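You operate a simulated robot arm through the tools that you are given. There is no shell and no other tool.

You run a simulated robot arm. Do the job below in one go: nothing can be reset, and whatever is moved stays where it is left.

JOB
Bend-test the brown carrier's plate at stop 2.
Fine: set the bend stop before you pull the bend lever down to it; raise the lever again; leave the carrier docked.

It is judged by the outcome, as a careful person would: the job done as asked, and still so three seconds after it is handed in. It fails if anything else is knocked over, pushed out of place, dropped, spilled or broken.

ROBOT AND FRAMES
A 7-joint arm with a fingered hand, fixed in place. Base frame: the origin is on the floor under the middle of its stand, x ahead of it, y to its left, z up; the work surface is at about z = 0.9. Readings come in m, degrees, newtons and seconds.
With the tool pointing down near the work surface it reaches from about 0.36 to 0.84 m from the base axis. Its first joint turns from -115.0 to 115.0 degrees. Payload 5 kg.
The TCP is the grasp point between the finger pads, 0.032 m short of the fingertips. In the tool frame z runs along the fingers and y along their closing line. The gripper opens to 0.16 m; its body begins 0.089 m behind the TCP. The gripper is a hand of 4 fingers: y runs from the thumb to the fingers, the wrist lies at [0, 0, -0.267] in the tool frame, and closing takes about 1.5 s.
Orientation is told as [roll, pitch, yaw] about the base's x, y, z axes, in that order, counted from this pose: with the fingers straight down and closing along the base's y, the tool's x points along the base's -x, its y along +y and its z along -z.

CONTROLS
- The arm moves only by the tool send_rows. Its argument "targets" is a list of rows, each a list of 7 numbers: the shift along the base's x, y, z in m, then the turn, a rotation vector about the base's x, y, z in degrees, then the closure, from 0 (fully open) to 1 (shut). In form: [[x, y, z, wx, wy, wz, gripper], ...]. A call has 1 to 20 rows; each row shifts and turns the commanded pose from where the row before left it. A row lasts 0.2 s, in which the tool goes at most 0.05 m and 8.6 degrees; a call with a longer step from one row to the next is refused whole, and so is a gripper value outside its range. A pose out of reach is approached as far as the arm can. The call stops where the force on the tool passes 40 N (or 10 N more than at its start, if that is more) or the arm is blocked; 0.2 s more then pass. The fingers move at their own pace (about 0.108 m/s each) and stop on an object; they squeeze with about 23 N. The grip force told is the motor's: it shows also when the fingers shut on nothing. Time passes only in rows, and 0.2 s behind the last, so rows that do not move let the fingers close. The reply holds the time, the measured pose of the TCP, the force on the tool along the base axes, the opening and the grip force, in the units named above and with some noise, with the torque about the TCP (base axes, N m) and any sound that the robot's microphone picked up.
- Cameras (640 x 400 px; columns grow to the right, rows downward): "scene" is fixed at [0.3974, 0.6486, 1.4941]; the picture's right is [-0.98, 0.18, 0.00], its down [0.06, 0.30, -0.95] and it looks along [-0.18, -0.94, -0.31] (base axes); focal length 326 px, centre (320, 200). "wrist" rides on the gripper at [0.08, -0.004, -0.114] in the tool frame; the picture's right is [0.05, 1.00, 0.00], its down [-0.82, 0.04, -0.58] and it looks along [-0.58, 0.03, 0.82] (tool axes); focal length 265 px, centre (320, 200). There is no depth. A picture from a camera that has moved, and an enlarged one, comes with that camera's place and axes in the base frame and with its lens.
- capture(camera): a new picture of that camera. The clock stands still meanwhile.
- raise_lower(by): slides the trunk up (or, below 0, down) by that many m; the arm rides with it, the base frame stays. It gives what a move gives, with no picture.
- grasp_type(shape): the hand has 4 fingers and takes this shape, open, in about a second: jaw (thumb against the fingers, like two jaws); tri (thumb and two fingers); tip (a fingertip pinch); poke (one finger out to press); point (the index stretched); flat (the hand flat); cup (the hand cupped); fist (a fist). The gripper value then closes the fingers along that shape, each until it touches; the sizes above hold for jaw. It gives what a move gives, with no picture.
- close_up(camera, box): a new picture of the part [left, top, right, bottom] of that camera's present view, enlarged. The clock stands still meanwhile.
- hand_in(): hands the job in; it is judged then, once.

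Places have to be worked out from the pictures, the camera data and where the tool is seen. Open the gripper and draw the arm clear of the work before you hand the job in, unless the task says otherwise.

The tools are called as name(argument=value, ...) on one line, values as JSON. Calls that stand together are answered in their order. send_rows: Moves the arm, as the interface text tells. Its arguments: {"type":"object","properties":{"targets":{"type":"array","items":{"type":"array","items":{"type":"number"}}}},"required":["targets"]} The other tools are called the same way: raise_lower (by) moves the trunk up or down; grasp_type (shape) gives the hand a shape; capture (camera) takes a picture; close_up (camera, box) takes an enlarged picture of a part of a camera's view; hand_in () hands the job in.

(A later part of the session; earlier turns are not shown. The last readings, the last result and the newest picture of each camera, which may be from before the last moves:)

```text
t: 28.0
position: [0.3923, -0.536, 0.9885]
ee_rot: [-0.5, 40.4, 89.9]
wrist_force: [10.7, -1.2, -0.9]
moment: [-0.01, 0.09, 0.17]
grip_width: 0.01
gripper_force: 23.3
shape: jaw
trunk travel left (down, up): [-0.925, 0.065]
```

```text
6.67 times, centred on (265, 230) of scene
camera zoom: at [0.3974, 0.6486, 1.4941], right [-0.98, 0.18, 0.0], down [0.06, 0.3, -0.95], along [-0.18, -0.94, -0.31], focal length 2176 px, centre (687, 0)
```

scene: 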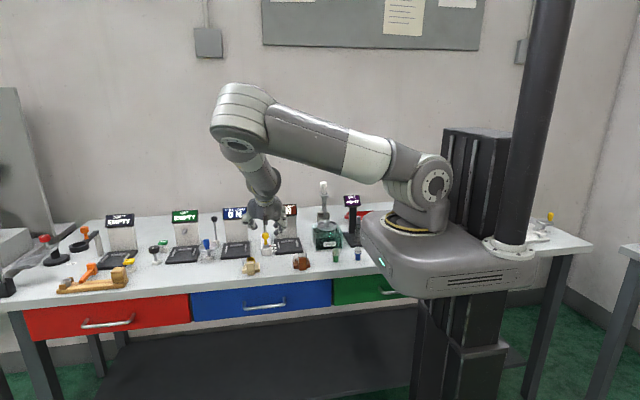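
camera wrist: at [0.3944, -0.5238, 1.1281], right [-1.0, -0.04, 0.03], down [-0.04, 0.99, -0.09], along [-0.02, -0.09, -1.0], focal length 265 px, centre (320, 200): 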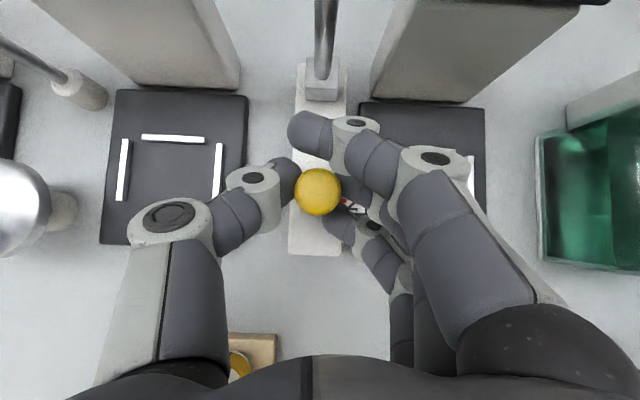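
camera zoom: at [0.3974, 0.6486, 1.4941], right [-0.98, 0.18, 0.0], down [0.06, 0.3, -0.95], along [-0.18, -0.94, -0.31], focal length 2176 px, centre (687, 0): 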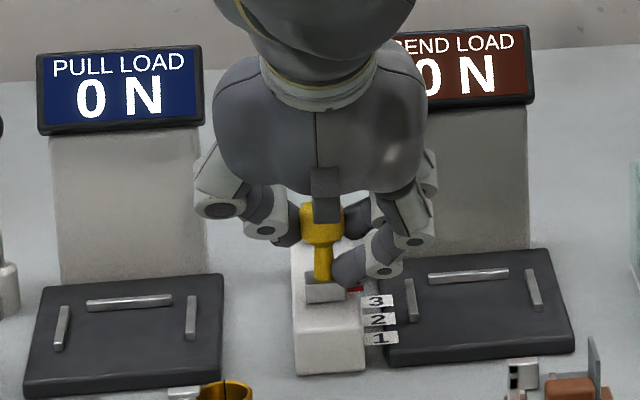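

The slider moved along with the hand by 25 mm. I release and back out along the same line, then check the pointer against the labels.

send_rows(targets=[[0, 0, 0, 0, 0, 0, 0.85], [0, 0, 0, 0, 0, 0, 0.66], [0, 0, 0, 0, 0, 0, 0.66], [0, 0, 0, 0, 0, 0, 0.66], [0, 0.01, 0.0145, 0, 0, 0, 0.66], [0, 0.01, 0.0145, 0, 0, 0, 0.66], [0, 0.01, 0.0145, 0, 0, 0, 0.66], [0, 0.01, 0.0145, 0, 0, 0, 0.66], [0, 0.015, 0.0225, 0, 0, 0, 0.66], [0, 0.015, 0.0225, 0, 0, 0, 0.66], [0, 0, 0, 0, 0, 0, 0.66]])

capture(camera="wrist")

close_up(camera="wrist", box=[260, 40, 400, 200])

close_up(camera="scene", box=[230, 200, 300, 260])

```text
t: 30.4
position: [0.39, -0.467, 1.0908]
ee_rot: [-0.3, 40.4, 89.9]
wrist_force: [0.8, -0.6, -0.5]
moment: [0.04, 0.04, 0.01]
grip_width: 0.0539
gripper_force: 0.0
shape: jaw
trunk travel left (down, up): [-0.925, 0.065]
```

```text
taken
camera wrist: at [0.3924, -0.4544, 1.2299], right [-1.0, -0.04, 0.03], down [-0.04, 1.0, -0.09], along [-0.02, -0.09, -1.0], focal length 265 px, centre (320, 200)
```

wrist: 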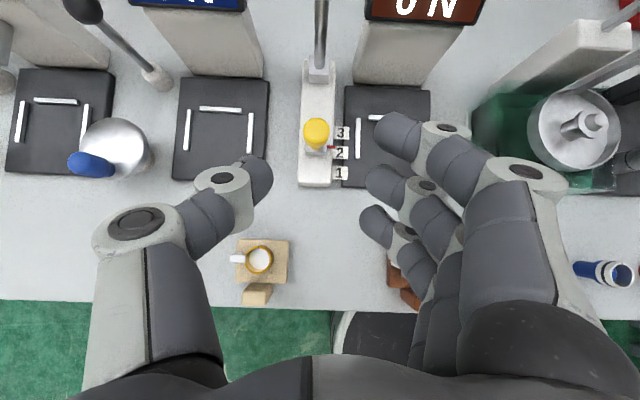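

```text
2.50 times, centred on (330, 120) of wrist
camera zoom: at [0.3924, -0.4544, 1.2299], right [-1.0, -0.04, 0.03], down [-0.04, 1.0, -0.09], along [-0.02, -0.09, -1.0], focal length 664 px, centre (295, 400)
```

zoom: 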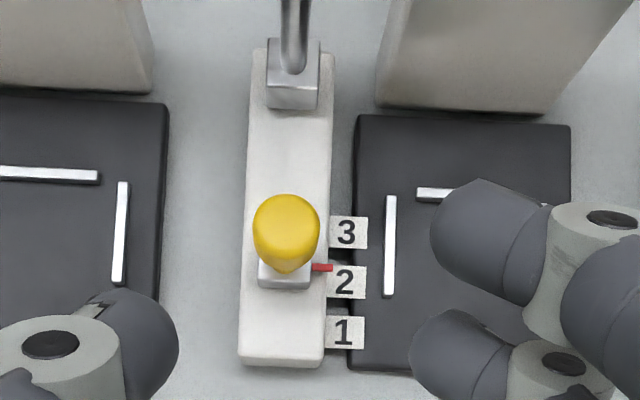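

```text
6.67 times, centred on (265, 230) of scene
camera zoom: at [0.3974, 0.6486, 1.4941], right [-0.98, 0.18, 0.0], down [0.06, 0.3, -0.95], along [-0.18, -0.94, -0.31], focal length 2176 px, centre (687, 0)
```

zoom: 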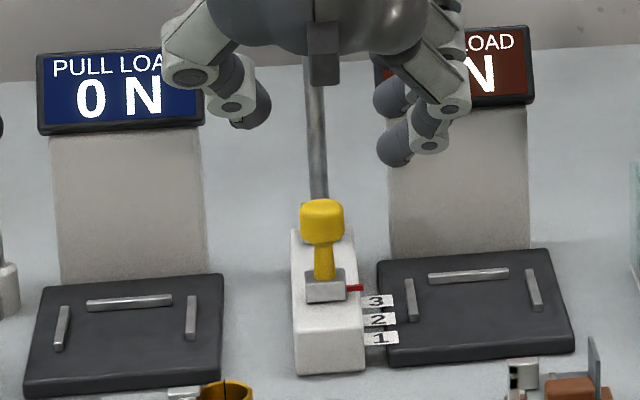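

The pointer now reads at label 2, offset from it just as it was from label 1. Next is the carrier: gripping straight along x would put a side finger on the upright plate, so I'll use less tilt (-20°) and turn the hand 20° about its own axis. Then only the thumb and middle finger meet the handle. I move above the handle.

send_rows(targets=[[-0.02, 0.0205, 0.005, 6.8, 0, 0, 0.66], [-0.02, 0.0205, 0.005, 6.8, 0, 0, 0.66], [-0.02, 0.0205, 0.005, 6.8, 0, 0, 0.66], [-0.02, 0.0205, 0, 0, -2.28, -6.27, 0.66], [-0.02, 0.0205, 0, 0, -2.28, -6.27, 0.66], [-0.02, 0.0205, 0, 0, -2.28, -6.27, 0.66], [0, 0, 0, 0, 0, 0, 0.66]])

capture(camera="wrist")

capture(camera="scene")

```text
t: 32.0
position: [0.2705, -0.342, 1.1074]
ee_rot: [-7.5, 18.7, 68.6]
wrist_force: [-0.7, -0.7, -0.2]
moment: [0.0, 0.01, -0.02]
grip_width: 0.054
gripper_force: 0.1
shape: jaw
trunk travel left (down, up): [-0.925, 0.065]
```

```text
taken
camera wrist: at [0.2444, -0.3751, 1.2409], right [-0.95, 0.28, -0.11], down [0.24, 0.93, 0.28], along [0.18, 0.24, -0.96], focal length 265 px, centre (320, 200)
```

wrist: 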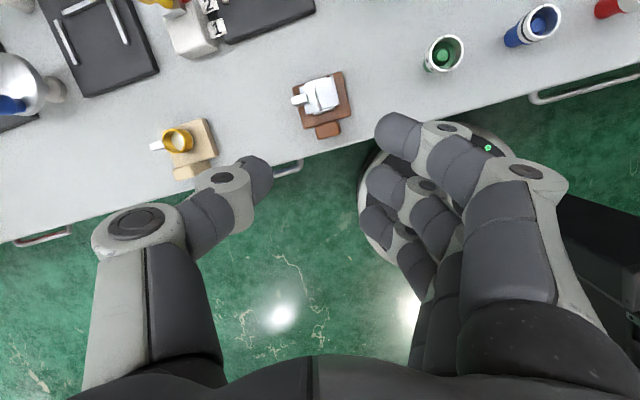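

```text
taken
```

scene: 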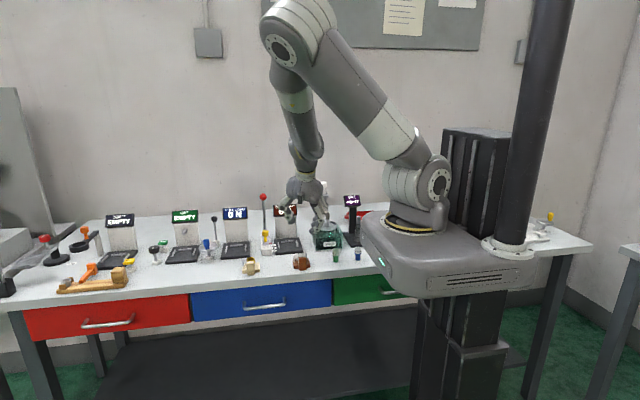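

The orientation is right and the carrier lies under the hand. I descend to about 8 cm above the grip pose and check alignment.

send_rows(targets=[[0, 0, -0.027, 0, 0, 0, 0.66], [0, 0, -0.027, 0, 0, 0, 0.66], [-0.001, 0, -0.026, 0, 0, 0, 0.66], [0, 0, 0, 0, 0, 0, 0.66]])

capture(camera="wrist")

close_up(camera="wrist", box=[270, 60, 390, 160])

close_up(camera="scene", box=[270, 210, 350, 280])

```text
t: 33.0
position: [0.2663, -0.3409, 1.028]
ee_rot: [-7.5, 18.7, 68.7]
wrist_force: [-0.3, 0.0, 0.2]
moment: [0.0, 0.0, -0.02]
grip_width: 0.0539
gripper_force: 0.0
shape: jaw
trunk travel left (down, up): [-0.925, 0.065]
```

```text
taken
camera wrist: at [0.2413, -0.3747, 1.1614], right [-0.96, 0.28, -0.11], down [0.24, 0.93, 0.27], along [0.18, 0.24, -0.96], focal length 265 px, centre (320, 200)
```

wrist: 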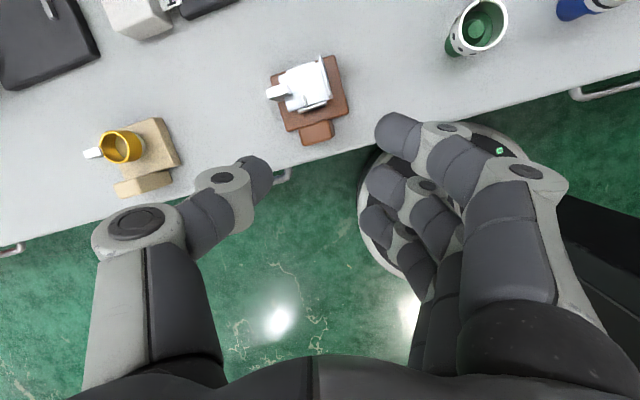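

```text
4.00 times, centred on (330, 110) of wrist
camera zoom: at [0.2413, -0.3747, 1.1614], right [-0.96, 0.28, -0.11], down [0.24, 0.93, 0.27], along [0.18, 0.24, -0.96], focal length 1062 px, centre (280, 560)
```

zoom: 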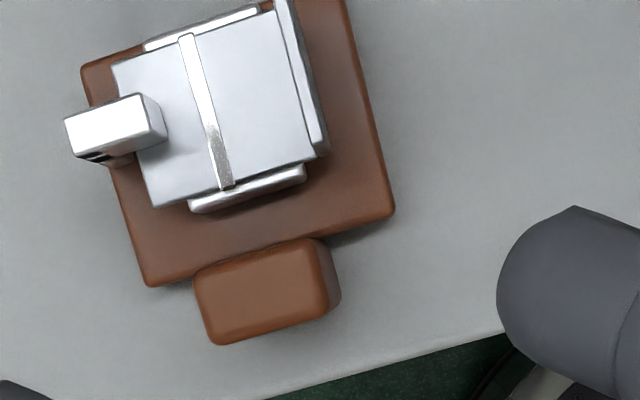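

```text
5.71 times, centred on (310, 245) of scene
camera zoom: at [0.3974, 0.6486, 1.4941], right [-0.98, 0.18, 0.0], down [0.06, 0.3, -0.95], along [-0.18, -0.94, -0.31], focal length 1865 px, centre (377, -57)
```

zoom: 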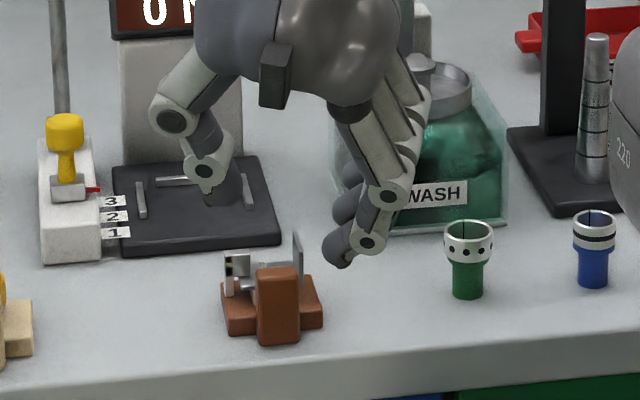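

The handle top is confirmed at (0.269, -0.375), and the tool reads about 3 mm short in x. I descend along the finger direction to the grip pose with that correction, fingers open.

send_rows(targets=[[0.001, -0.0056, -0.0152, 0, 0, 0, 0.66], [0.001, -0.0056, -0.0152, 0, 0, 0, 0.66], [0.001, -0.0056, -0.0152, 0, 0, 0, 0.66], [0.0005, -0.0056, -0.0152, 0, 0, 0, 0.66], [0, 0, 0, 0, 0, 0, 0.66]])

capture(camera="wrist")

close_up(camera="scene", box=[270, 225, 340, 280])

```text
t: 34.2
position: [0.2708, -0.3648, 0.966]
ee_rot: [-7.4, 18.8, 68.7]
wrist_force: [-0.6, -0.8, 0.2]
moment: [-0.03, -0.02, -0.05]
grip_width: 0.054
gripper_force: 0.0
shape: jaw
trunk travel left (down, up): [-0.925, 0.065]
```

```text
taken
camera wrist: at [0.2461, -0.3986, 1.0993], right [-0.96, 0.28, -0.11], down [0.24, 0.93, 0.27], along [0.18, 0.24, -0.96], focal length 265 px, centre (320, 200)
```

wrist: 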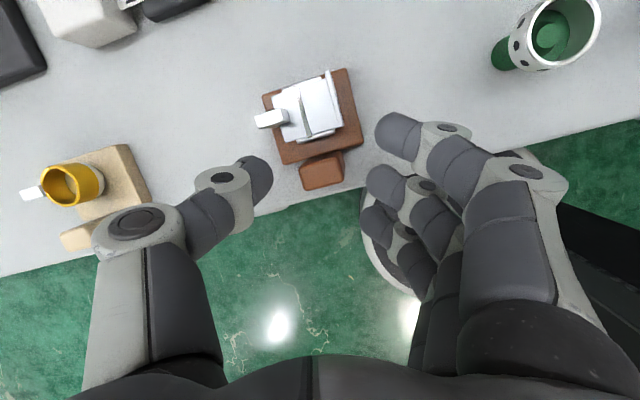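

```text
7.27 times, centred on (305, 252) of scene
camera zoom: at [0.3974, 0.6486, 1.4941], right [-0.98, 0.18, 0.0], down [0.06, 0.3, -0.95], along [-0.18, -0.94, -0.31], focal length 2374 px, centre (429, -182)
```

zoom: 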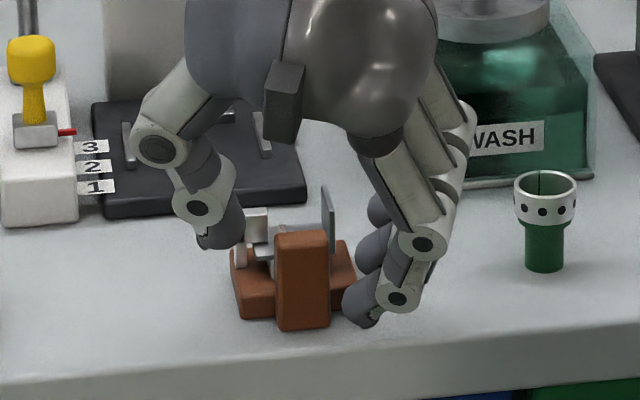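

Alignment is good: the handle is between the thumb and the middle finger. I descend the last 14 mm.

send_rows(targets=[[-0.0005, -0.002, -0.0065, 0, 0, 0, 0.66], [-0.0005, -0.002, -0.0065, 0, 0, 0, 0.66], [0, 0, 0, 0, 0, 0, 0.66]])

capture(camera="wrist")

close_up(camera="scene", box=[270, 225, 340, 280])

```text
t: 35.0
position: [0.2694, -0.369, 0.9534]
ee_rot: [-7.6, 18.7, 68.8]
wrist_force: [0.4, 0.2, 0.0]
moment: [-0.03, 0.03, -0.01]
grip_width: 0.0541
gripper_force: 0.0
shape: jaw
trunk travel left (down, up): [-0.925, 0.065]
```

```text
taken
camera wrist: at [0.2451, -0.4028, 1.0861], right [-0.96, 0.28, -0.11], down [0.24, 0.93, 0.28], along [0.18, 0.24, -0.96], focal length 265 px, centre (320, 200)
```

wrist: 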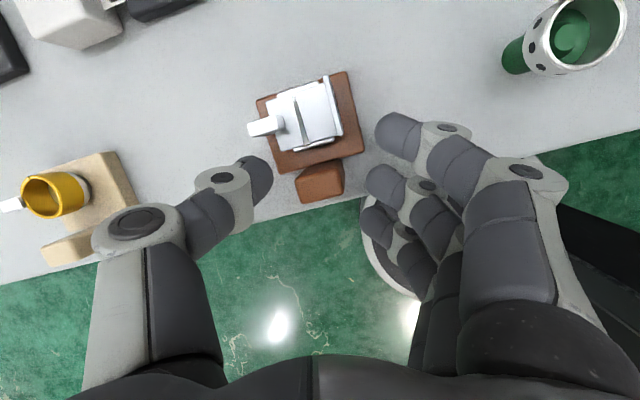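

```text
7.27 times, centred on (305, 252) of scene
camera zoom: at [0.3974, 0.6486, 1.4941], right [-0.98, 0.18, 0.0], down [0.06, 0.3, -0.95], along [-0.18, -0.94, -0.31], focal length 2374 px, centre (429, -182)
```

zoom: 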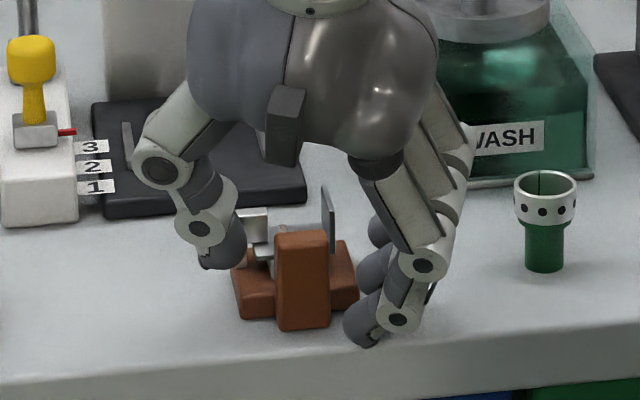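

Pose reached with no contact. I close in stages, watching the side finger near the upright plate.

send_rows(targets=[[0, 0, 0, 0, 0, 0, 0.78], [0, 0, 0, 0, 0, 0, 0.86], [0, 0, 0, 0, 0, 0, 0.86], [0, 0, 0, 0, 0, 0, 0.86]])

capture(camera="wrist")

close_up(camera="wrist", box=[230, 60, 430, 220])

```text
t: 36.0
position: [0.2701, -0.37, 0.9541]
ee_rot: [-7.5, 18.7, 68.7]
wrist_force: [0.4, -0.3, 1.2]
moment: [0.01, 0.06, -0.04]
grip_width: 0.0153
gripper_force: 23.2
shape: jaw
trunk travel left (down, up): [-0.925, 0.065]
```

```text
taken
camera wrist: at [0.2453, -0.4029, 1.0863], right [-0.96, 0.28, -0.11], down [0.24, 0.93, 0.27], along [0.18, 0.24, -0.96], focal length 265 px, centre (320, 200)
```

wrist: 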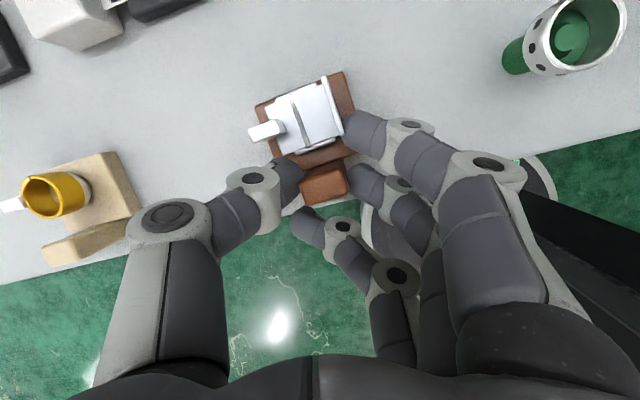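

```text
2.50 times, centred on (330, 140) of wrist
camera zoom: at [0.2453, -0.4029, 1.0863], right [-0.96, 0.28, -0.11], down [0.24, 0.93, 0.27], along [0.18, 0.24, -0.96], focal length 664 px, centre (295, 350)
```

zoom: 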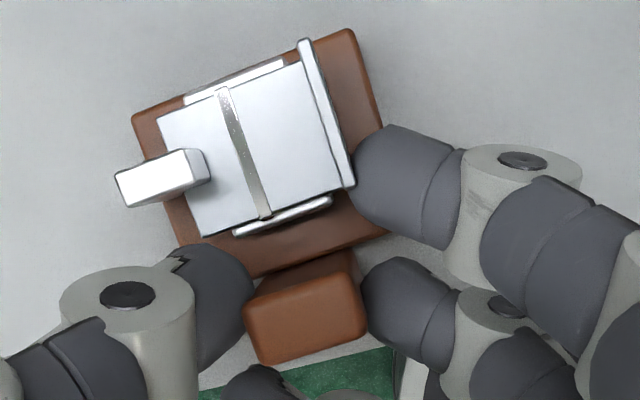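

The grip force reads 23 N with thumb and middle finger on the handle; a side finger rests beside the upright plate without having shifted anything. I lift a centimetre and check that the carrier comes up level.

send_rows(targets=[[0, 0, 0.004, 0, 0, 0, 0.88], [0, 0, 0.004, 0, 0, 0, 0.88], [0, 0, 0.004, 0, 0, 0, 0.88], [0, 0, 0, 0, 0, 0, 0.88]])

capture(camera="wrist")

close_up(camera="scene", box=[270, 225, 340, 280])

```text
t: 37.0
position: [0.2724, -0.3688, 0.9659]
ee_rot: [-7.5, 18.8, 68.6]
wrist_force: [0.6, -0.1, -1.0]
moment: [0.01, -0.03, 0.0]
grip_width: 0.0203
gripper_force: 0.1
shape: jaw
trunk travel left (down, up): [-0.925, 0.065]
```

```text
taken
camera wrist: at [0.2466, -0.403, 1.0987], right [-0.96, 0.28, -0.11], down [0.24, 0.93, 0.27], along [0.17, 0.24, -0.96], focal length 265 px, centre (320, 200)
```

wrist: 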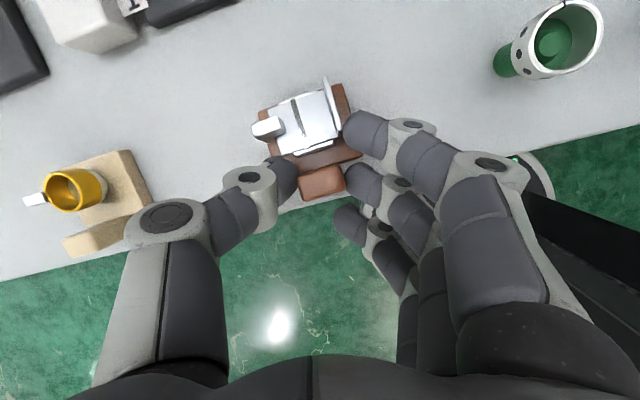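

```text
7.27 times, centred on (305, 252) of scene
camera zoom: at [0.3974, 0.6486, 1.4941], right [-0.98, 0.18, 0.0], down [0.06, 0.3, -0.95], along [-0.18, -0.94, -0.31], focal length 2374 px, centre (429, -182)
```

zoom: 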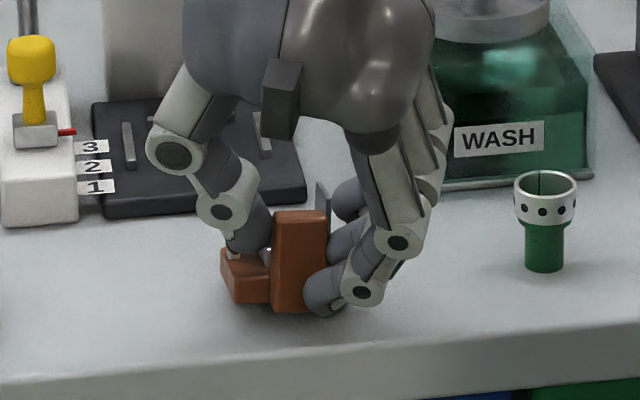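

The carrier is up about 12 mm, but the grip force has dropped to nearly nil. I tighten the grip at once without moving.

send_rows(targets=[[0, 0, 0, 0, 0, 0, 0.96], [0, 0, 0, 0, 0, 0, 0.96], [0, 0, 0, 0, 0, 0, 0.96]])

capture(camera="wrist")

close_up(camera="scene", box=[270, 225, 340, 280])

```text
t: 37.8
position: [0.2712, -0.3702, 0.965]
ee_rot: [-7.5, 18.7, 68.7]
wrist_force: [0.0, 0.0, 0.6]
moment: [0.04, 0.02, -0.03]
grip_width: 0.0137
gripper_force: 23.3
shape: jaw
trunk travel left (down, up): [-0.925, 0.065]
```

```text
taken
camera wrist: at [0.2465, -0.4029, 1.0987], right [-0.96, 0.28, -0.11], down [0.24, 0.93, 0.27], along [0.17, 0.24, -0.96], focal length 265 px, centre (320, 200)
```

wrist: 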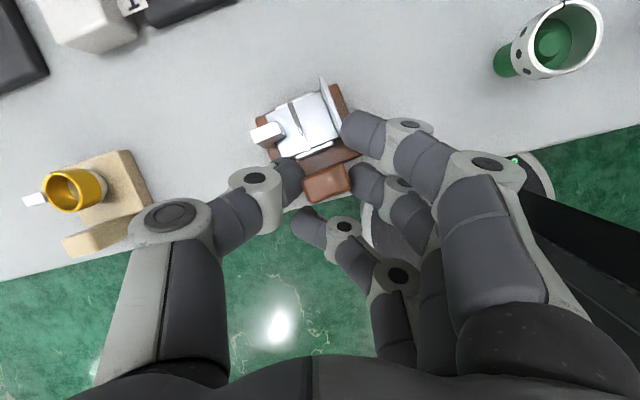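

```text
7.27 times, centred on (305, 252) of scene
camera zoom: at [0.3974, 0.6486, 1.4941], right [-0.98, 0.18, 0.0], down [0.06, 0.3, -0.95], along [-0.18, -0.94, -0.31], focal length 2374 px, centre (429, -182)
```

zoom: 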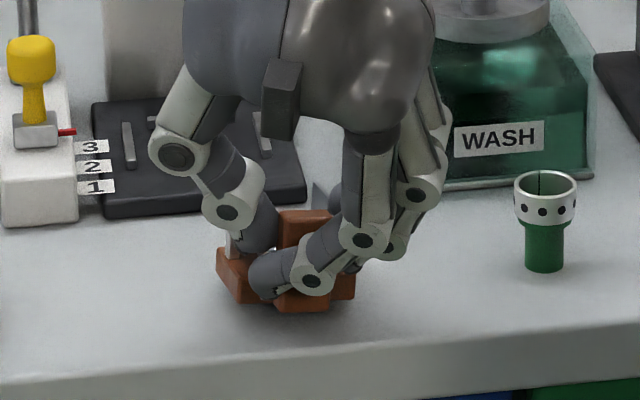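

Grip is back at 23 N and the carrier hangs level about 10 mm up. I keep the strong closing command and lift another 30 mm.

send_rows(targets=[[0, 0, 0.008, 0, 0, 0, 0.96], [0, 0, 0.008, 0, 0, 0, 0.96], [0, 0, 0.008, 0, 0, 0, 0.96], [0, 0, 0.008, 0, 0, 0, 0.96], [0, 0, 0, 0, 0, 0, 0.96]])

capture(camera="wrist")

close_up(camera="wrist", box=[230, 60, 430, 220])

close_up(camera="scene", box=[270, 225, 340, 280])

```text
t: 39.0
position: [0.2722, -0.3708, 0.9988]
ee_rot: [-7.6, 18.7, 68.6]
wrist_force: [0.4, 0.1, -1.8]
moment: [0.01, -0.03, 0.04]
grip_width: 0.0137
gripper_force: 22.8
shape: jaw
trunk travel left (down, up): [-0.925, 0.065]
```

```text
taken
camera wrist: at [0.2466, -0.4032, 1.1317], right [-0.96, 0.28, -0.11], down [0.24, 0.93, 0.27], along [0.17, 0.24, -0.96], focal length 265 px, centre (320, 200)
```

wrist: 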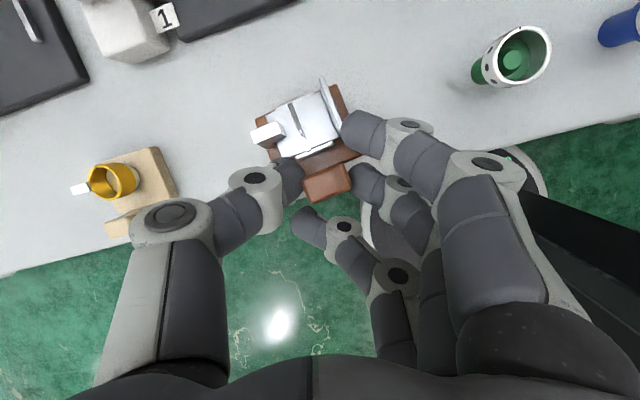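

```text
2.50 times, centred on (330, 140) of wrist
camera zoom: at [0.2466, -0.4032, 1.1317], right [-0.96, 0.28, -0.11], down [0.24, 0.93, 0.27], along [0.17, 0.24, -0.96], focal length 664 px, centre (295, 350)
```

zoom: 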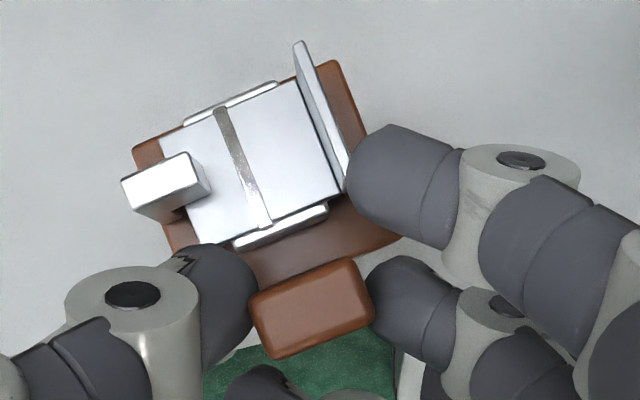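

```text
7.27 times, centred on (305, 252) of scene
camera zoom: at [0.3974, 0.6486, 1.4941], right [-0.98, 0.18, 0.0], down [0.06, 0.3, -0.95], along [-0.18, -0.94, -0.31], focal length 2374 px, centre (429, -182)
```

zoom: 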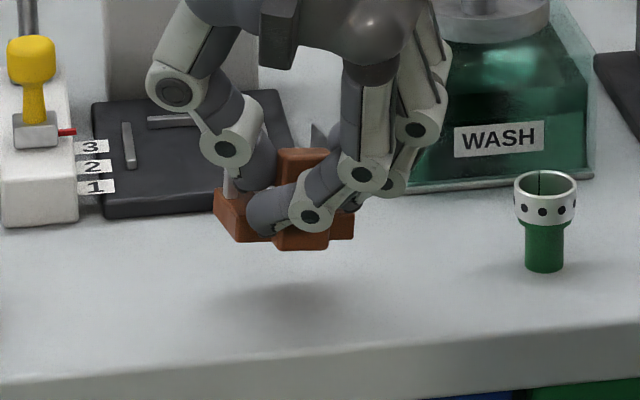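

The carrier is held firmly but is pitched about 9–10° with its back edge low. I rotate the hand about x by -9.5° to level it, staying at this height, and look again.

send_rows(targets=[[0, 0, 0.004, -3.2, 0, 0, 0.96], [0, 0, 0.004, -3.2, 0, 0, 0.96], [0, 0, 0.004, -3.1, 0, 0, 0.96], [0, 0, 0, 0, 0, 0, 0.96]])

capture(camera="wrist")

close_up(camera="wrist", box=[230, 60, 430, 220])

close_up(camera="scene", box=[280, 225, 330, 265])

```text
t: 40.0
position: [0.271, -0.3714, 1.0091]
ee_rot: [-11.2, 27.7, 67.2]
wrist_force: [-0.1, 0.1, -1.7]
moment: [0.06, 0.01, -0.01]
grip_width: 0.0132
gripper_force: 23.1
shape: jaw
trunk travel left (down, up): [-0.925, 0.065]
```

```text
taken
camera wrist: at [0.2465, -0.3812, 1.1469], right [-0.96, 0.25, -0.15], down [0.24, 0.96, 0.12], along [0.18, 0.08, -0.98], focal length 265 px, centre (320, 200)
```

wrist: 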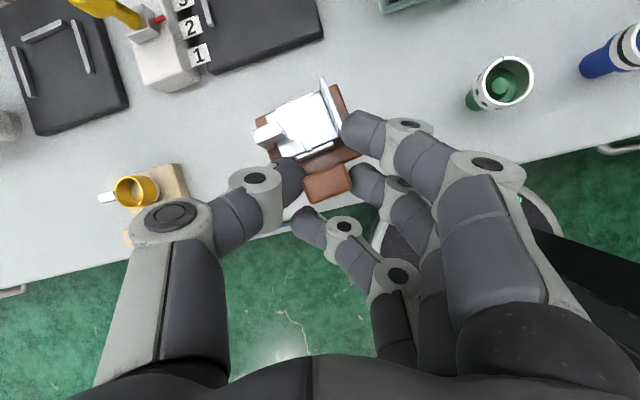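

```text
2.50 times, centred on (330, 140) of wrist
camera zoom: at [0.2465, -0.3812, 1.1469], right [-0.96, 0.25, -0.15], down [0.24, 0.96, 0.12], along [0.18, 0.08, -0.98], focal length 664 px, centre (295, 350)
```

zoom: 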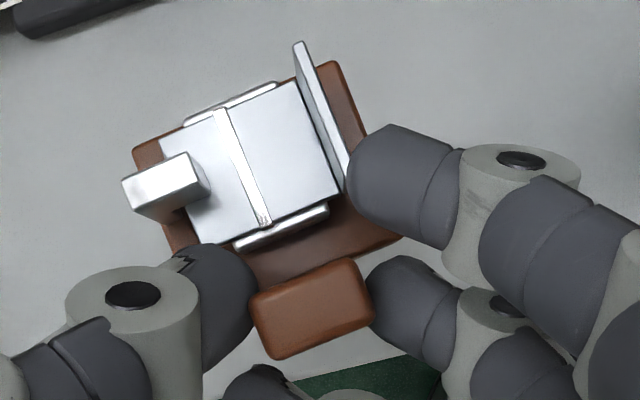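

```text
10.00 times, centred on (305, 245) of scene
camera zoom: at [0.3974, 0.6486, 1.4941], right [-0.98, 0.18, 0.0], down [0.06, 0.3, -0.95], along [-0.18, -0.94, -0.31], focal length 3264 px, centre (470, -250)
```

zoom: 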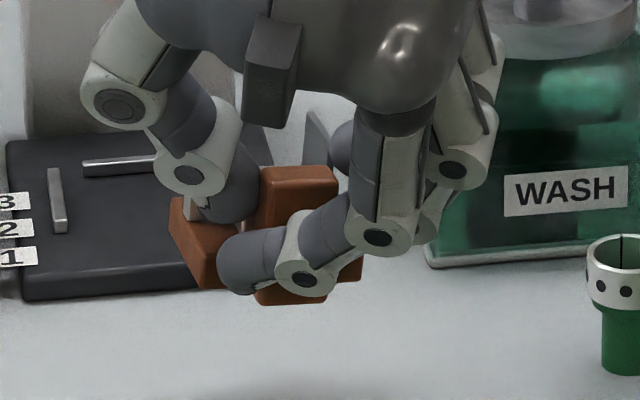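

The carrier is now level but yawed roughly 4° counter-clockwise. I correct that and carry it toward the dock's front part, staying about 3 cm up and short of the final position so the thumb knuckle keeps clear of the yellow knob.

send_rows(targets=[[0, 0, 0, 0, 0, -4, 0.96], [0.0055, -0.02, 0, 0, 0, 0, 0.96], [0.0055, -0.02, 0, 0, 0, 0, 0.96], [0.0055, -0.02, 0, 0, 0, 0, 0.96], [0.0055, -0.02, 0, 0, 0, 0, 0.96], [0.0055, -0.02, 0, 0, 0, 0, 0.96], [0.0045, -0.018, 0, 0, 0, 0, 0.96], [0, 0, 0, 0, 0, 0, 0.96]])

capture(camera="wrist")

close_up(camera="wrist", box=[220, 40, 440, 220])

close_up(camera="scene", box=[250, 210, 320, 260])

```text
t: 41.8
position: [0.3041, -0.4867, 1.0104]
ee_rot: [-11.4, 27.5, 63.1]
wrist_force: [-0.3, 0.1, -1.6]
moment: [0.06, 0.0, 0.02]
grip_width: 0.0131
gripper_force: 22.4
shape: jaw
trunk travel left (down, up): [-0.925, 0.065]
```

```text
taken
camera wrist: at [0.2784, -0.4959, 1.148], right [-0.94, 0.32, -0.15], down [0.3, 0.95, 0.12], along [0.18, 0.06, -0.98], focal length 265 px, centre (320, 200)
```

wrist: 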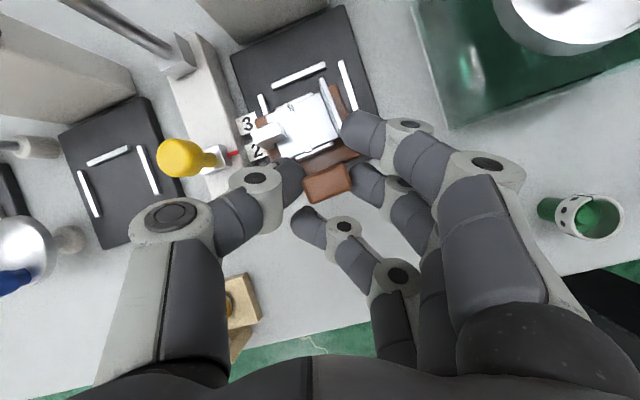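

```text
2.22 times, centred on (330, 130) of wrist
camera zoom: at [0.2784, -0.4959, 1.148], right [-0.94, 0.32, -0.15], down [0.3, 0.95, 0.12], along [0.18, 0.06, -0.98], focal length 590 px, centre (298, 356)
```

zoom: 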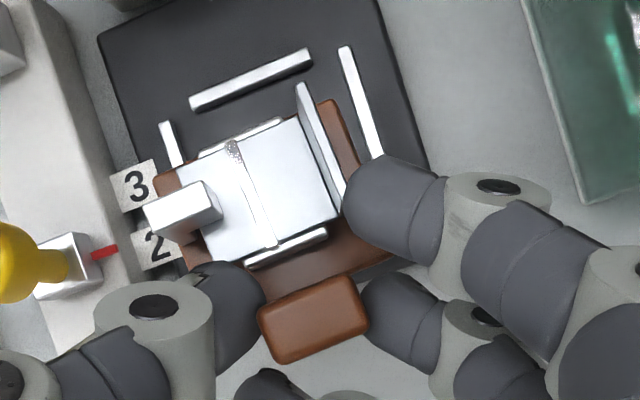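

```text
8.00 times, centred on (285, 235) of scene
camera zoom: at [0.3974, 0.6486, 1.4941], right [-0.98, 0.18, 0.0], down [0.06, 0.3, -0.95], along [-0.18, -0.94, -0.31], focal length 2612 px, centre (600, -80)
```

zoom: 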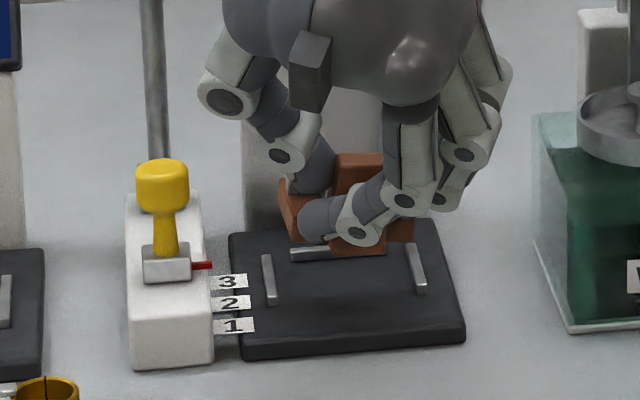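

Measured against the rails in this view, the carrier base is centred at about (0.3055, -0.527) with a remaining 2–3° of yaw, at about 4.5 cm above the dock plate. I correct the yaw, then lower 34 mm and look again.

send_rows(targets=[[0, -0.003, 0, 0, 0, -2.5, 0.96], [0, 0, -0.01, 0, 0, 0, 0.96], [0, 0, -0.01, 0, 0, 0, 0.96], [0, 0, -0.008, 0, 0, 0, 0.96], [0, 0, -0.006, 0, 0, 0, 0.96], [0, 0, 0, 0, 0, 0, 0.96]])

capture(camera="wrist")

close_up(camera="wrist", box=[220, 40, 440, 220])

close_up(camera="scene", box=[250, 210, 320, 260])

```text
t: 43.2
position: [0.3044, -0.491, 0.9753]
ee_rot: [-11.4, 27.5, 60.6]
wrist_force: [0.3, -0.5, -2.4]
moment: [0.02, 0.02, 0.02]
grip_width: 0.0133
gripper_force: 22.8
shape: jaw
trunk travel left (down, up): [-0.925, 0.065]
```

```text
taken
camera wrist: at [0.2781, -0.4982, 1.1129], right [-0.92, 0.36, -0.15], down [0.35, 0.93, 0.12], along [0.18, 0.06, -0.98], focal length 265 px, centre (320, 200)
```

wrist: 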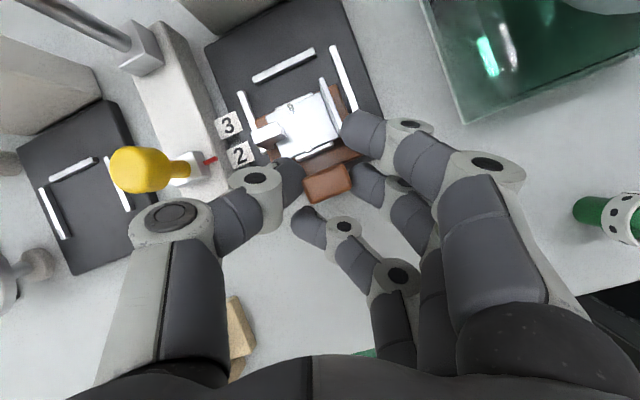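

```text
2.22 times, centred on (330, 130) of wrist
camera zoom: at [0.2781, -0.4982, 1.1129], right [-0.92, 0.36, -0.15], down [0.35, 0.93, 0.12], along [0.18, 0.06, -0.98], focal length 590 px, centre (298, 356)
```

zoom: 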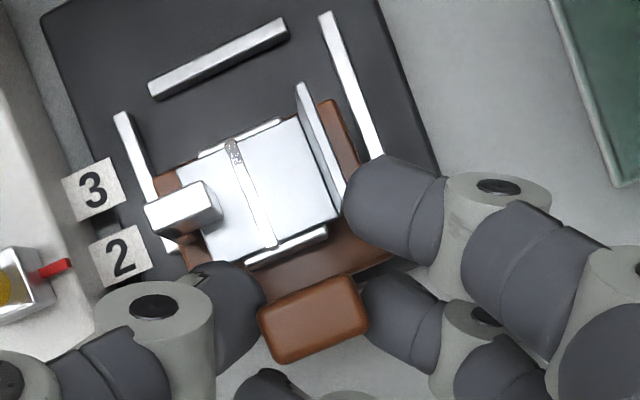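

```text
8.00 times, centred on (285, 235) of scene
camera zoom: at [0.3974, 0.6486, 1.4941], right [-0.98, 0.18, 0.0], down [0.06, 0.3, -0.95], along [-0.18, -0.94, -0.31], focal length 2612 px, centre (600, -80)
```

zoom: 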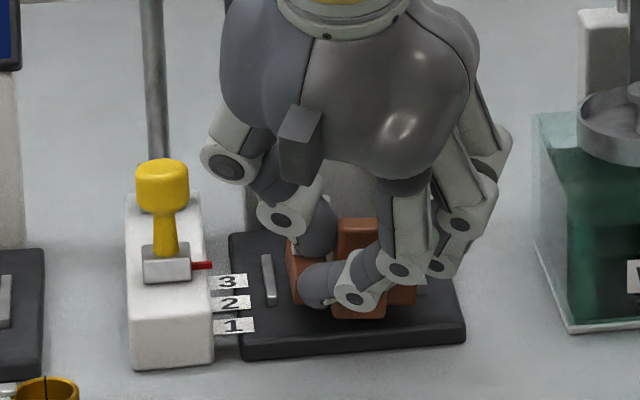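

The base sits neatly between the rails (centre ≈ (0.304, -0.531), yaw under 1°), about 1 cm above the dock plate. I lower in small steps watching the force.

send_rows(targets=[[0, 0, -0.003, 0, 0, 0, 0.96], [0, 0, -0.003, 0, 0, 0, 0.96], [0, 0, -0.002, 0, 0, 0, 0.96], [0, 0, 0, 0, 0, 0, 0.96]])

close_up(camera="scene", box=[265, 220, 315, 260])

```text
t: 44.2
position: [0.3021, -0.4902, 0.9685]
ee_rot: [-11.4, 27.6, 60.6]
wrist_force: [-0.3, -0.3, -1.5]
moment: [0.06, 0.01, 0.01]
grip_width: 0.0132
gripper_force: 22.5
shape: jaw
trunk travel left (down, up): [-0.925, 0.065]
```

```text
10.00 times, centred on (290, 240) of scene
camera zoom: at [0.3974, 0.6486, 1.4941], right [-0.98, 0.18, 0.0], down [0.06, 0.3, -0.95], along [-0.18, -0.94, -0.31], focal length 3264 px, centre (620, -200)
```

zoom: 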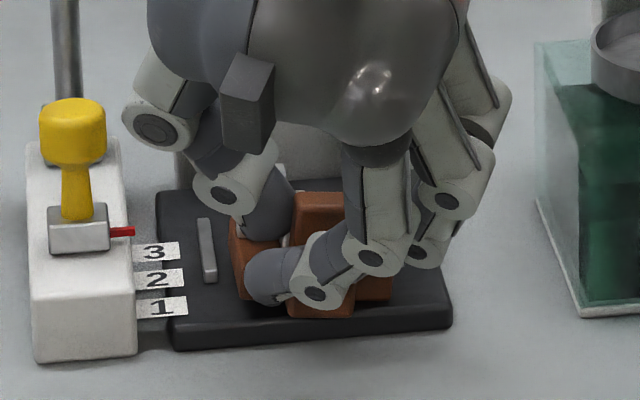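

The handle's lower edge is at about z 0.9165, some 6 mm above the plate. I continue down in 2 mm steps.

send_rows(targets=[[0, 0, -0.002, 0, 0, 0, 0.96], [0, 0, -0.002, 0, 0, 0, 0.96], [0, 0, 0, 0, 0, 0, 0.96]])

close_up(camera="scene", box=[265, 220, 315, 260])

```text
t: 45.0
position: [0.3048, -0.4906, 0.9653]
ee_rot: [-11.4, 27.6, 60.6]
wrist_force: [4.2, -0.1, 13.0]
moment: [-0.17, 0.22, 0.07]
grip_width: 0.0141
gripper_force: 22.6
shape: jaw
trunk travel left (down, up): [-0.925, 0.065]
```

```text
10.00 times, centred on (290, 240) of scene
camera zoom: at [0.3974, 0.6486, 1.4941], right [-0.98, 0.18, 0.0], down [0.06, 0.3, -0.95], along [-0.18, -0.94, -0.31], focal length 3264 px, centre (620, -200)
```

zoom: 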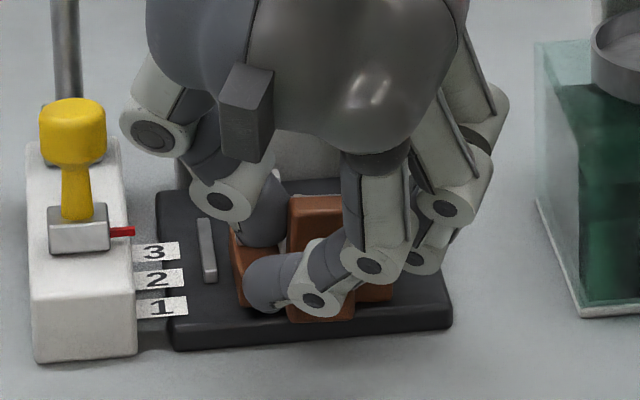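

The force rose to 13 N, so the carrier is seated on the dock plate. I release it gently and check.

send_rows(targets=[[0, 0, 0.0005, 0, 0, 0, 0.9], [0, 0, 0, 0, 0, 0, 0.82], [0, 0, 0, 0, 0, 0, 0.74], [0, 0, 0, 0, 0, 0, 0.68], [0, 0, 0, 0, 0, 0, 0.68]])

capture(camera="wrist")

close_up(camera="wrist", box=[220, 40, 440, 220])

close_up(camera="scene", box=[265, 220, 315, 260])

```text
t: 46.2
position: [0.3032, -0.4905, 0.9638]
ee_rot: [-11.4, 27.5, 60.6]
wrist_force: [-0.1, 0.6, -0.5]
moment: [-0.01, 0.04, -0.01]
grip_width: 0.0509
gripper_force: 0.1
shape: jaw
trunk travel left (down, up): [-0.925, 0.065]
```

```text
taken
camera wrist: at [0.2774, -0.499, 1.1013], right [-0.92, 0.36, -0.15], down [0.35, 0.93, 0.12], along [0.18, 0.06, -0.98], focal length 265 px, centre (320, 200)
```

wrist: 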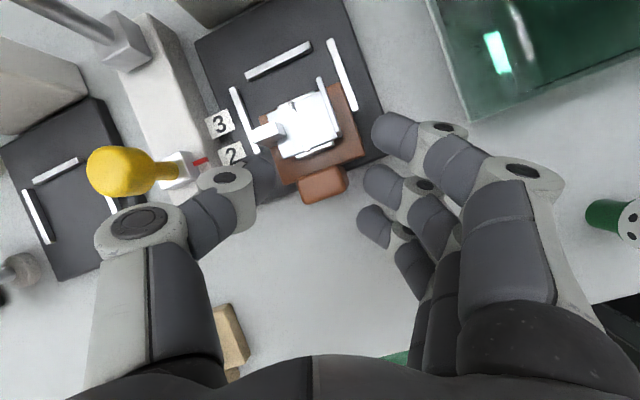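

```text
2.22 times, centred on (330, 130) of wrist
camera zoom: at [0.2774, -0.499, 1.1013], right [-0.92, 0.36, -0.15], down [0.35, 0.93, 0.12], along [0.18, 0.06, -0.98], focal length 590 px, centre (298, 356)
```

zoom: 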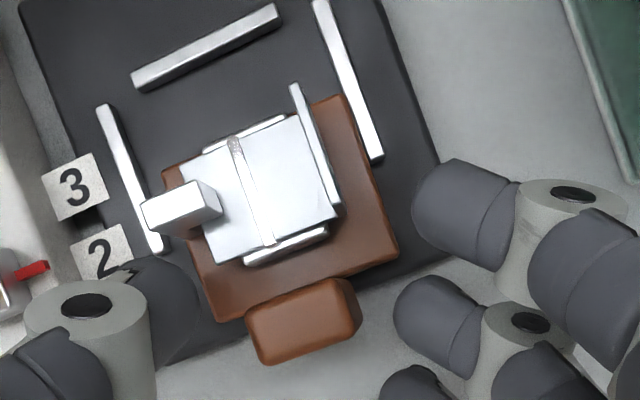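

```text
10.00 times, centred on (290, 240) of scene
camera zoom: at [0.3974, 0.6486, 1.4941], right [-0.98, 0.18, 0.0], down [0.06, 0.3, -0.95], along [-0.18, -0.94, -0.31], focal length 3264 px, centre (620, -200)
```

zoom: 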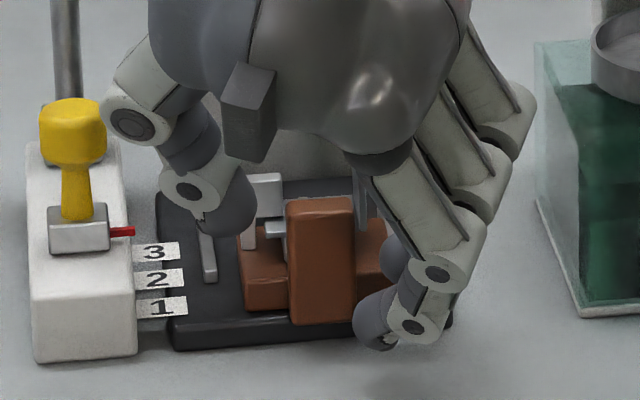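

The carrier stands upright on the dock between the side rails, not yet fully back. I withdraw along the finger line, straighten the hand (yaw 90, about 15° tilt), and look, then I'll nudge the carrier home from the front with closed fingers.

send_rows(targets=[[0.0007, 0.007, 0.0125, 0, 0, 0, 0.68], [0.0007, 0.007, 0.0125, 0, 0, 0, 0.68], [0.0007, 0.007, 0.0125, 0, 0, 0, 0.68], [0.0007, 0.007, 0.0125, 0, 0, 0, 0.68], [0, 0.01, 0.02, 0, 0, 0, 0.68], [0, 0.01, 0.02, 0.35, 3.4, 6.0, 0.68], [0, 0.01, 0.02, 0.35, 3.4, 6.0, 0.68], [0, 0.01, 0, 0.35, 3.4, 6.0, 0.68], [0, 0.01, 0, 0.35, 3.4, 6.0, 0.68], [0, 0, 0, 7.25, -1.65, 0, 0.68], [0, 0, 0, 7.25, -1.65, 0, 0.68], [0, 0, 0, 0, 0, 0, 0.68]])

capture(camera="wrist")

capture(camera="scene")

close_up(camera="scene", box=[260, 215, 320, 260])

```text
t: 48.8
position: [0.3071, -0.4129, 1.0739]
ee_rot: [0.0, 15.0, 90.6]
wrist_force: [-0.1, 0.2, -0.5]
moment: [0.01, 0.02, -0.01]
grip_width: 0.0509
gripper_force: 0.0
shape: jaw
trunk travel left (down, up): [-0.925, 0.065]
```

```text
taken
camera wrist: at [0.311, -0.461, 1.2045], right [-1.0, -0.06, 0.01], down [-0.05, 0.94, 0.35], along [-0.03, 0.35, -0.94], focal length 265 px, centre (320, 200)
```

wrist: 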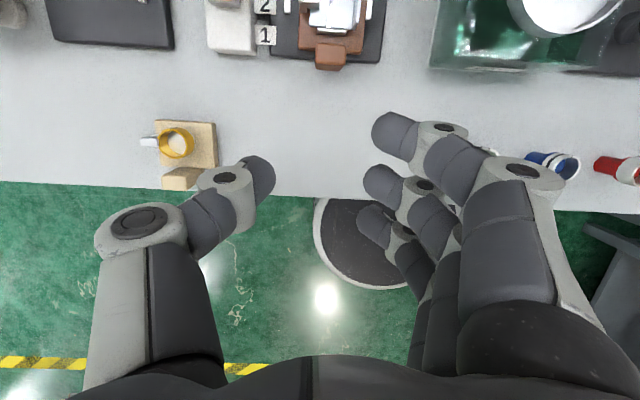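

```text
taken
```

scene: 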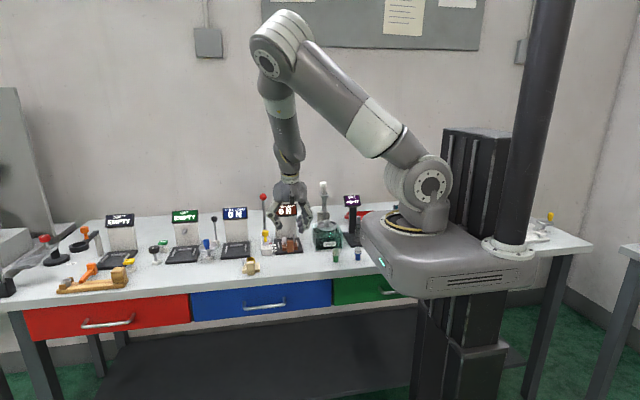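

```text
8.89 times, centred on (290, 238) of scene
camera zoom: at [0.3974, 0.6486, 1.4941], right [-0.98, 0.18, 0.0], down [0.06, 0.3, -0.95], along [-0.18, -0.94, -0.31], focal length 2902 px, centre (587, -133)
```

zoom: 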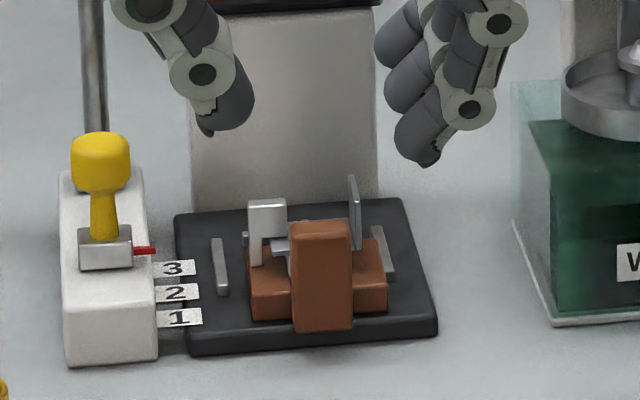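

The carrier is placed cleanly with the plate intact. I close the fingers fully in the air and check where the leading finger tip sits.

send_rows(targets=[[0, 0, 0, 0, 0, 0, 0.9], [0, 0, 0, 0, 0, 0, 1.0], [0, 0, 0, 0, 0, 0, 1.0], [0, 0, 0, 0, 0, 0, 1.0], [0, 0, 0, 0, 0, 0, 1.0]])

capture(camera="wrist")

close_up(camera="scene", box=[250, 190, 330, 260])

```text
t: 50.0
position: [0.3066, -0.4129, 1.0747]
ee_rot: [0.0, 15.0, 90.6]
wrist_force: [-0.1, -0.4, -0.1]
moment: [-0.01, -0.02, -0.01]
grip_width: 0.0001
gripper_force: 22.9
shape: jaw
trunk travel left (down, up): [-0.925, 0.065]
```

```text
taken
camera wrist: at [0.3106, -0.4612, 1.2044], right [-1.0, -0.06, 0.01], down [-0.05, 0.94, 0.35], along [-0.03, 0.35, -0.94], focal length 265 px, centre (320, 200)
```

wrist: 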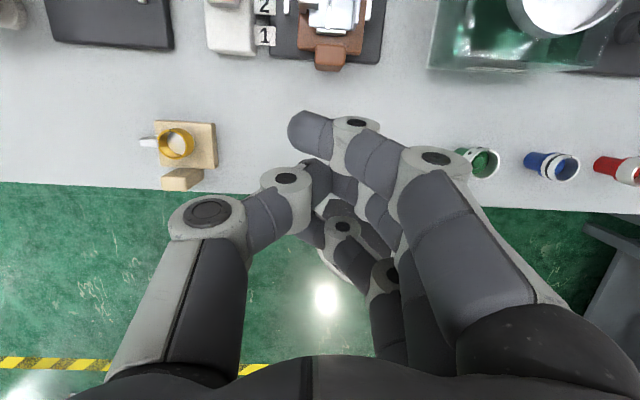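

```text
5.71 times, centred on (290, 225) of scene
camera zoom: at [0.3974, 0.6486, 1.4941], right [-0.98, 0.18, 0.0], down [0.06, 0.3, -0.95], along [-0.18, -0.94, -0.31], focal length 1865 px, centre (491, 57)
```

zoom: 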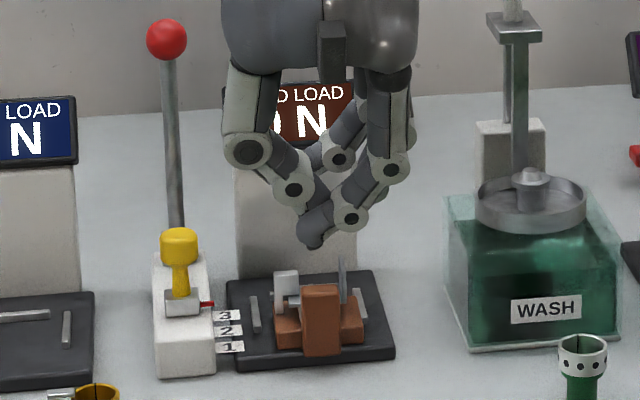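

The leading (−y) finger's distal segment is centred at about the tool axis, ahead of the others. The carrier's handle is at about (0.301, -0.495). I lower in front of it so the leading tip is at z ≈ 0.928, still about 2 cm clear of the handle.

send_rows(targets=[[-0.0015, 0, -0.031, 0, 0, 0, 1.0], [-0.0015, 0, -0.031, 0, 0, 0, 1.0], [-0.001, 0, -0.031, 0, 0, 0, 1.0], [-0.001, 0, -0.03, 0, 0, 0, 1.0], [0, 0, 0, 0, 0, 0, 1.0]])

capture(camera="wrist")

close_up(camera="scene", box=[250, 210, 330, 270])

```text
t: 51.2
position: [0.3026, -0.4141, 0.9487]
ee_rot: [0.0, 15.0, 90.7]
wrist_force: [0.5, 0.7, 0.8]
moment: [-0.02, 0.02, 0.04]
grip_width: 0.0
gripper_force: 23.4
shape: jaw
trunk travel left (down, up): [-0.925, 0.065]
```

```text
taken
camera wrist: at [0.3063, -0.462, 1.0803], right [-1.0, -0.06, 0.01], down [-0.05, 0.94, 0.35], along [-0.03, 0.35, -0.94], focal length 265 px, centre (320, 200)
```

wrist: 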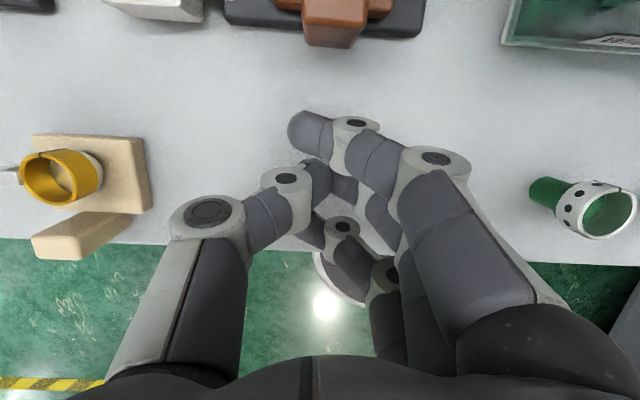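

```text
6.67 times, centred on (290, 240) of scene
camera zoom: at [0.3974, 0.6486, 1.4941], right [-0.98, 0.18, 0.0], down [0.06, 0.3, -0.95], along [-0.18, -0.94, -0.31], focal length 2176 px, centre (520, -67)
```

zoom: 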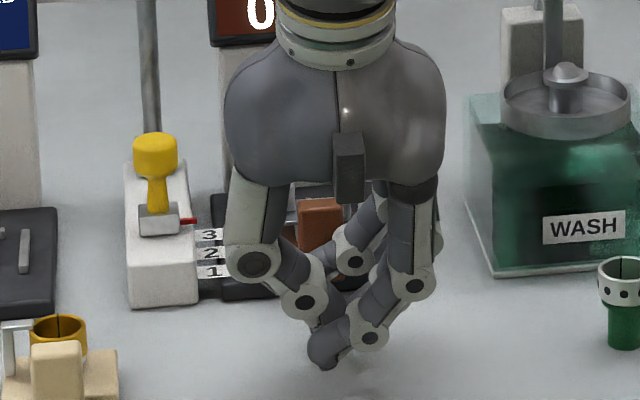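

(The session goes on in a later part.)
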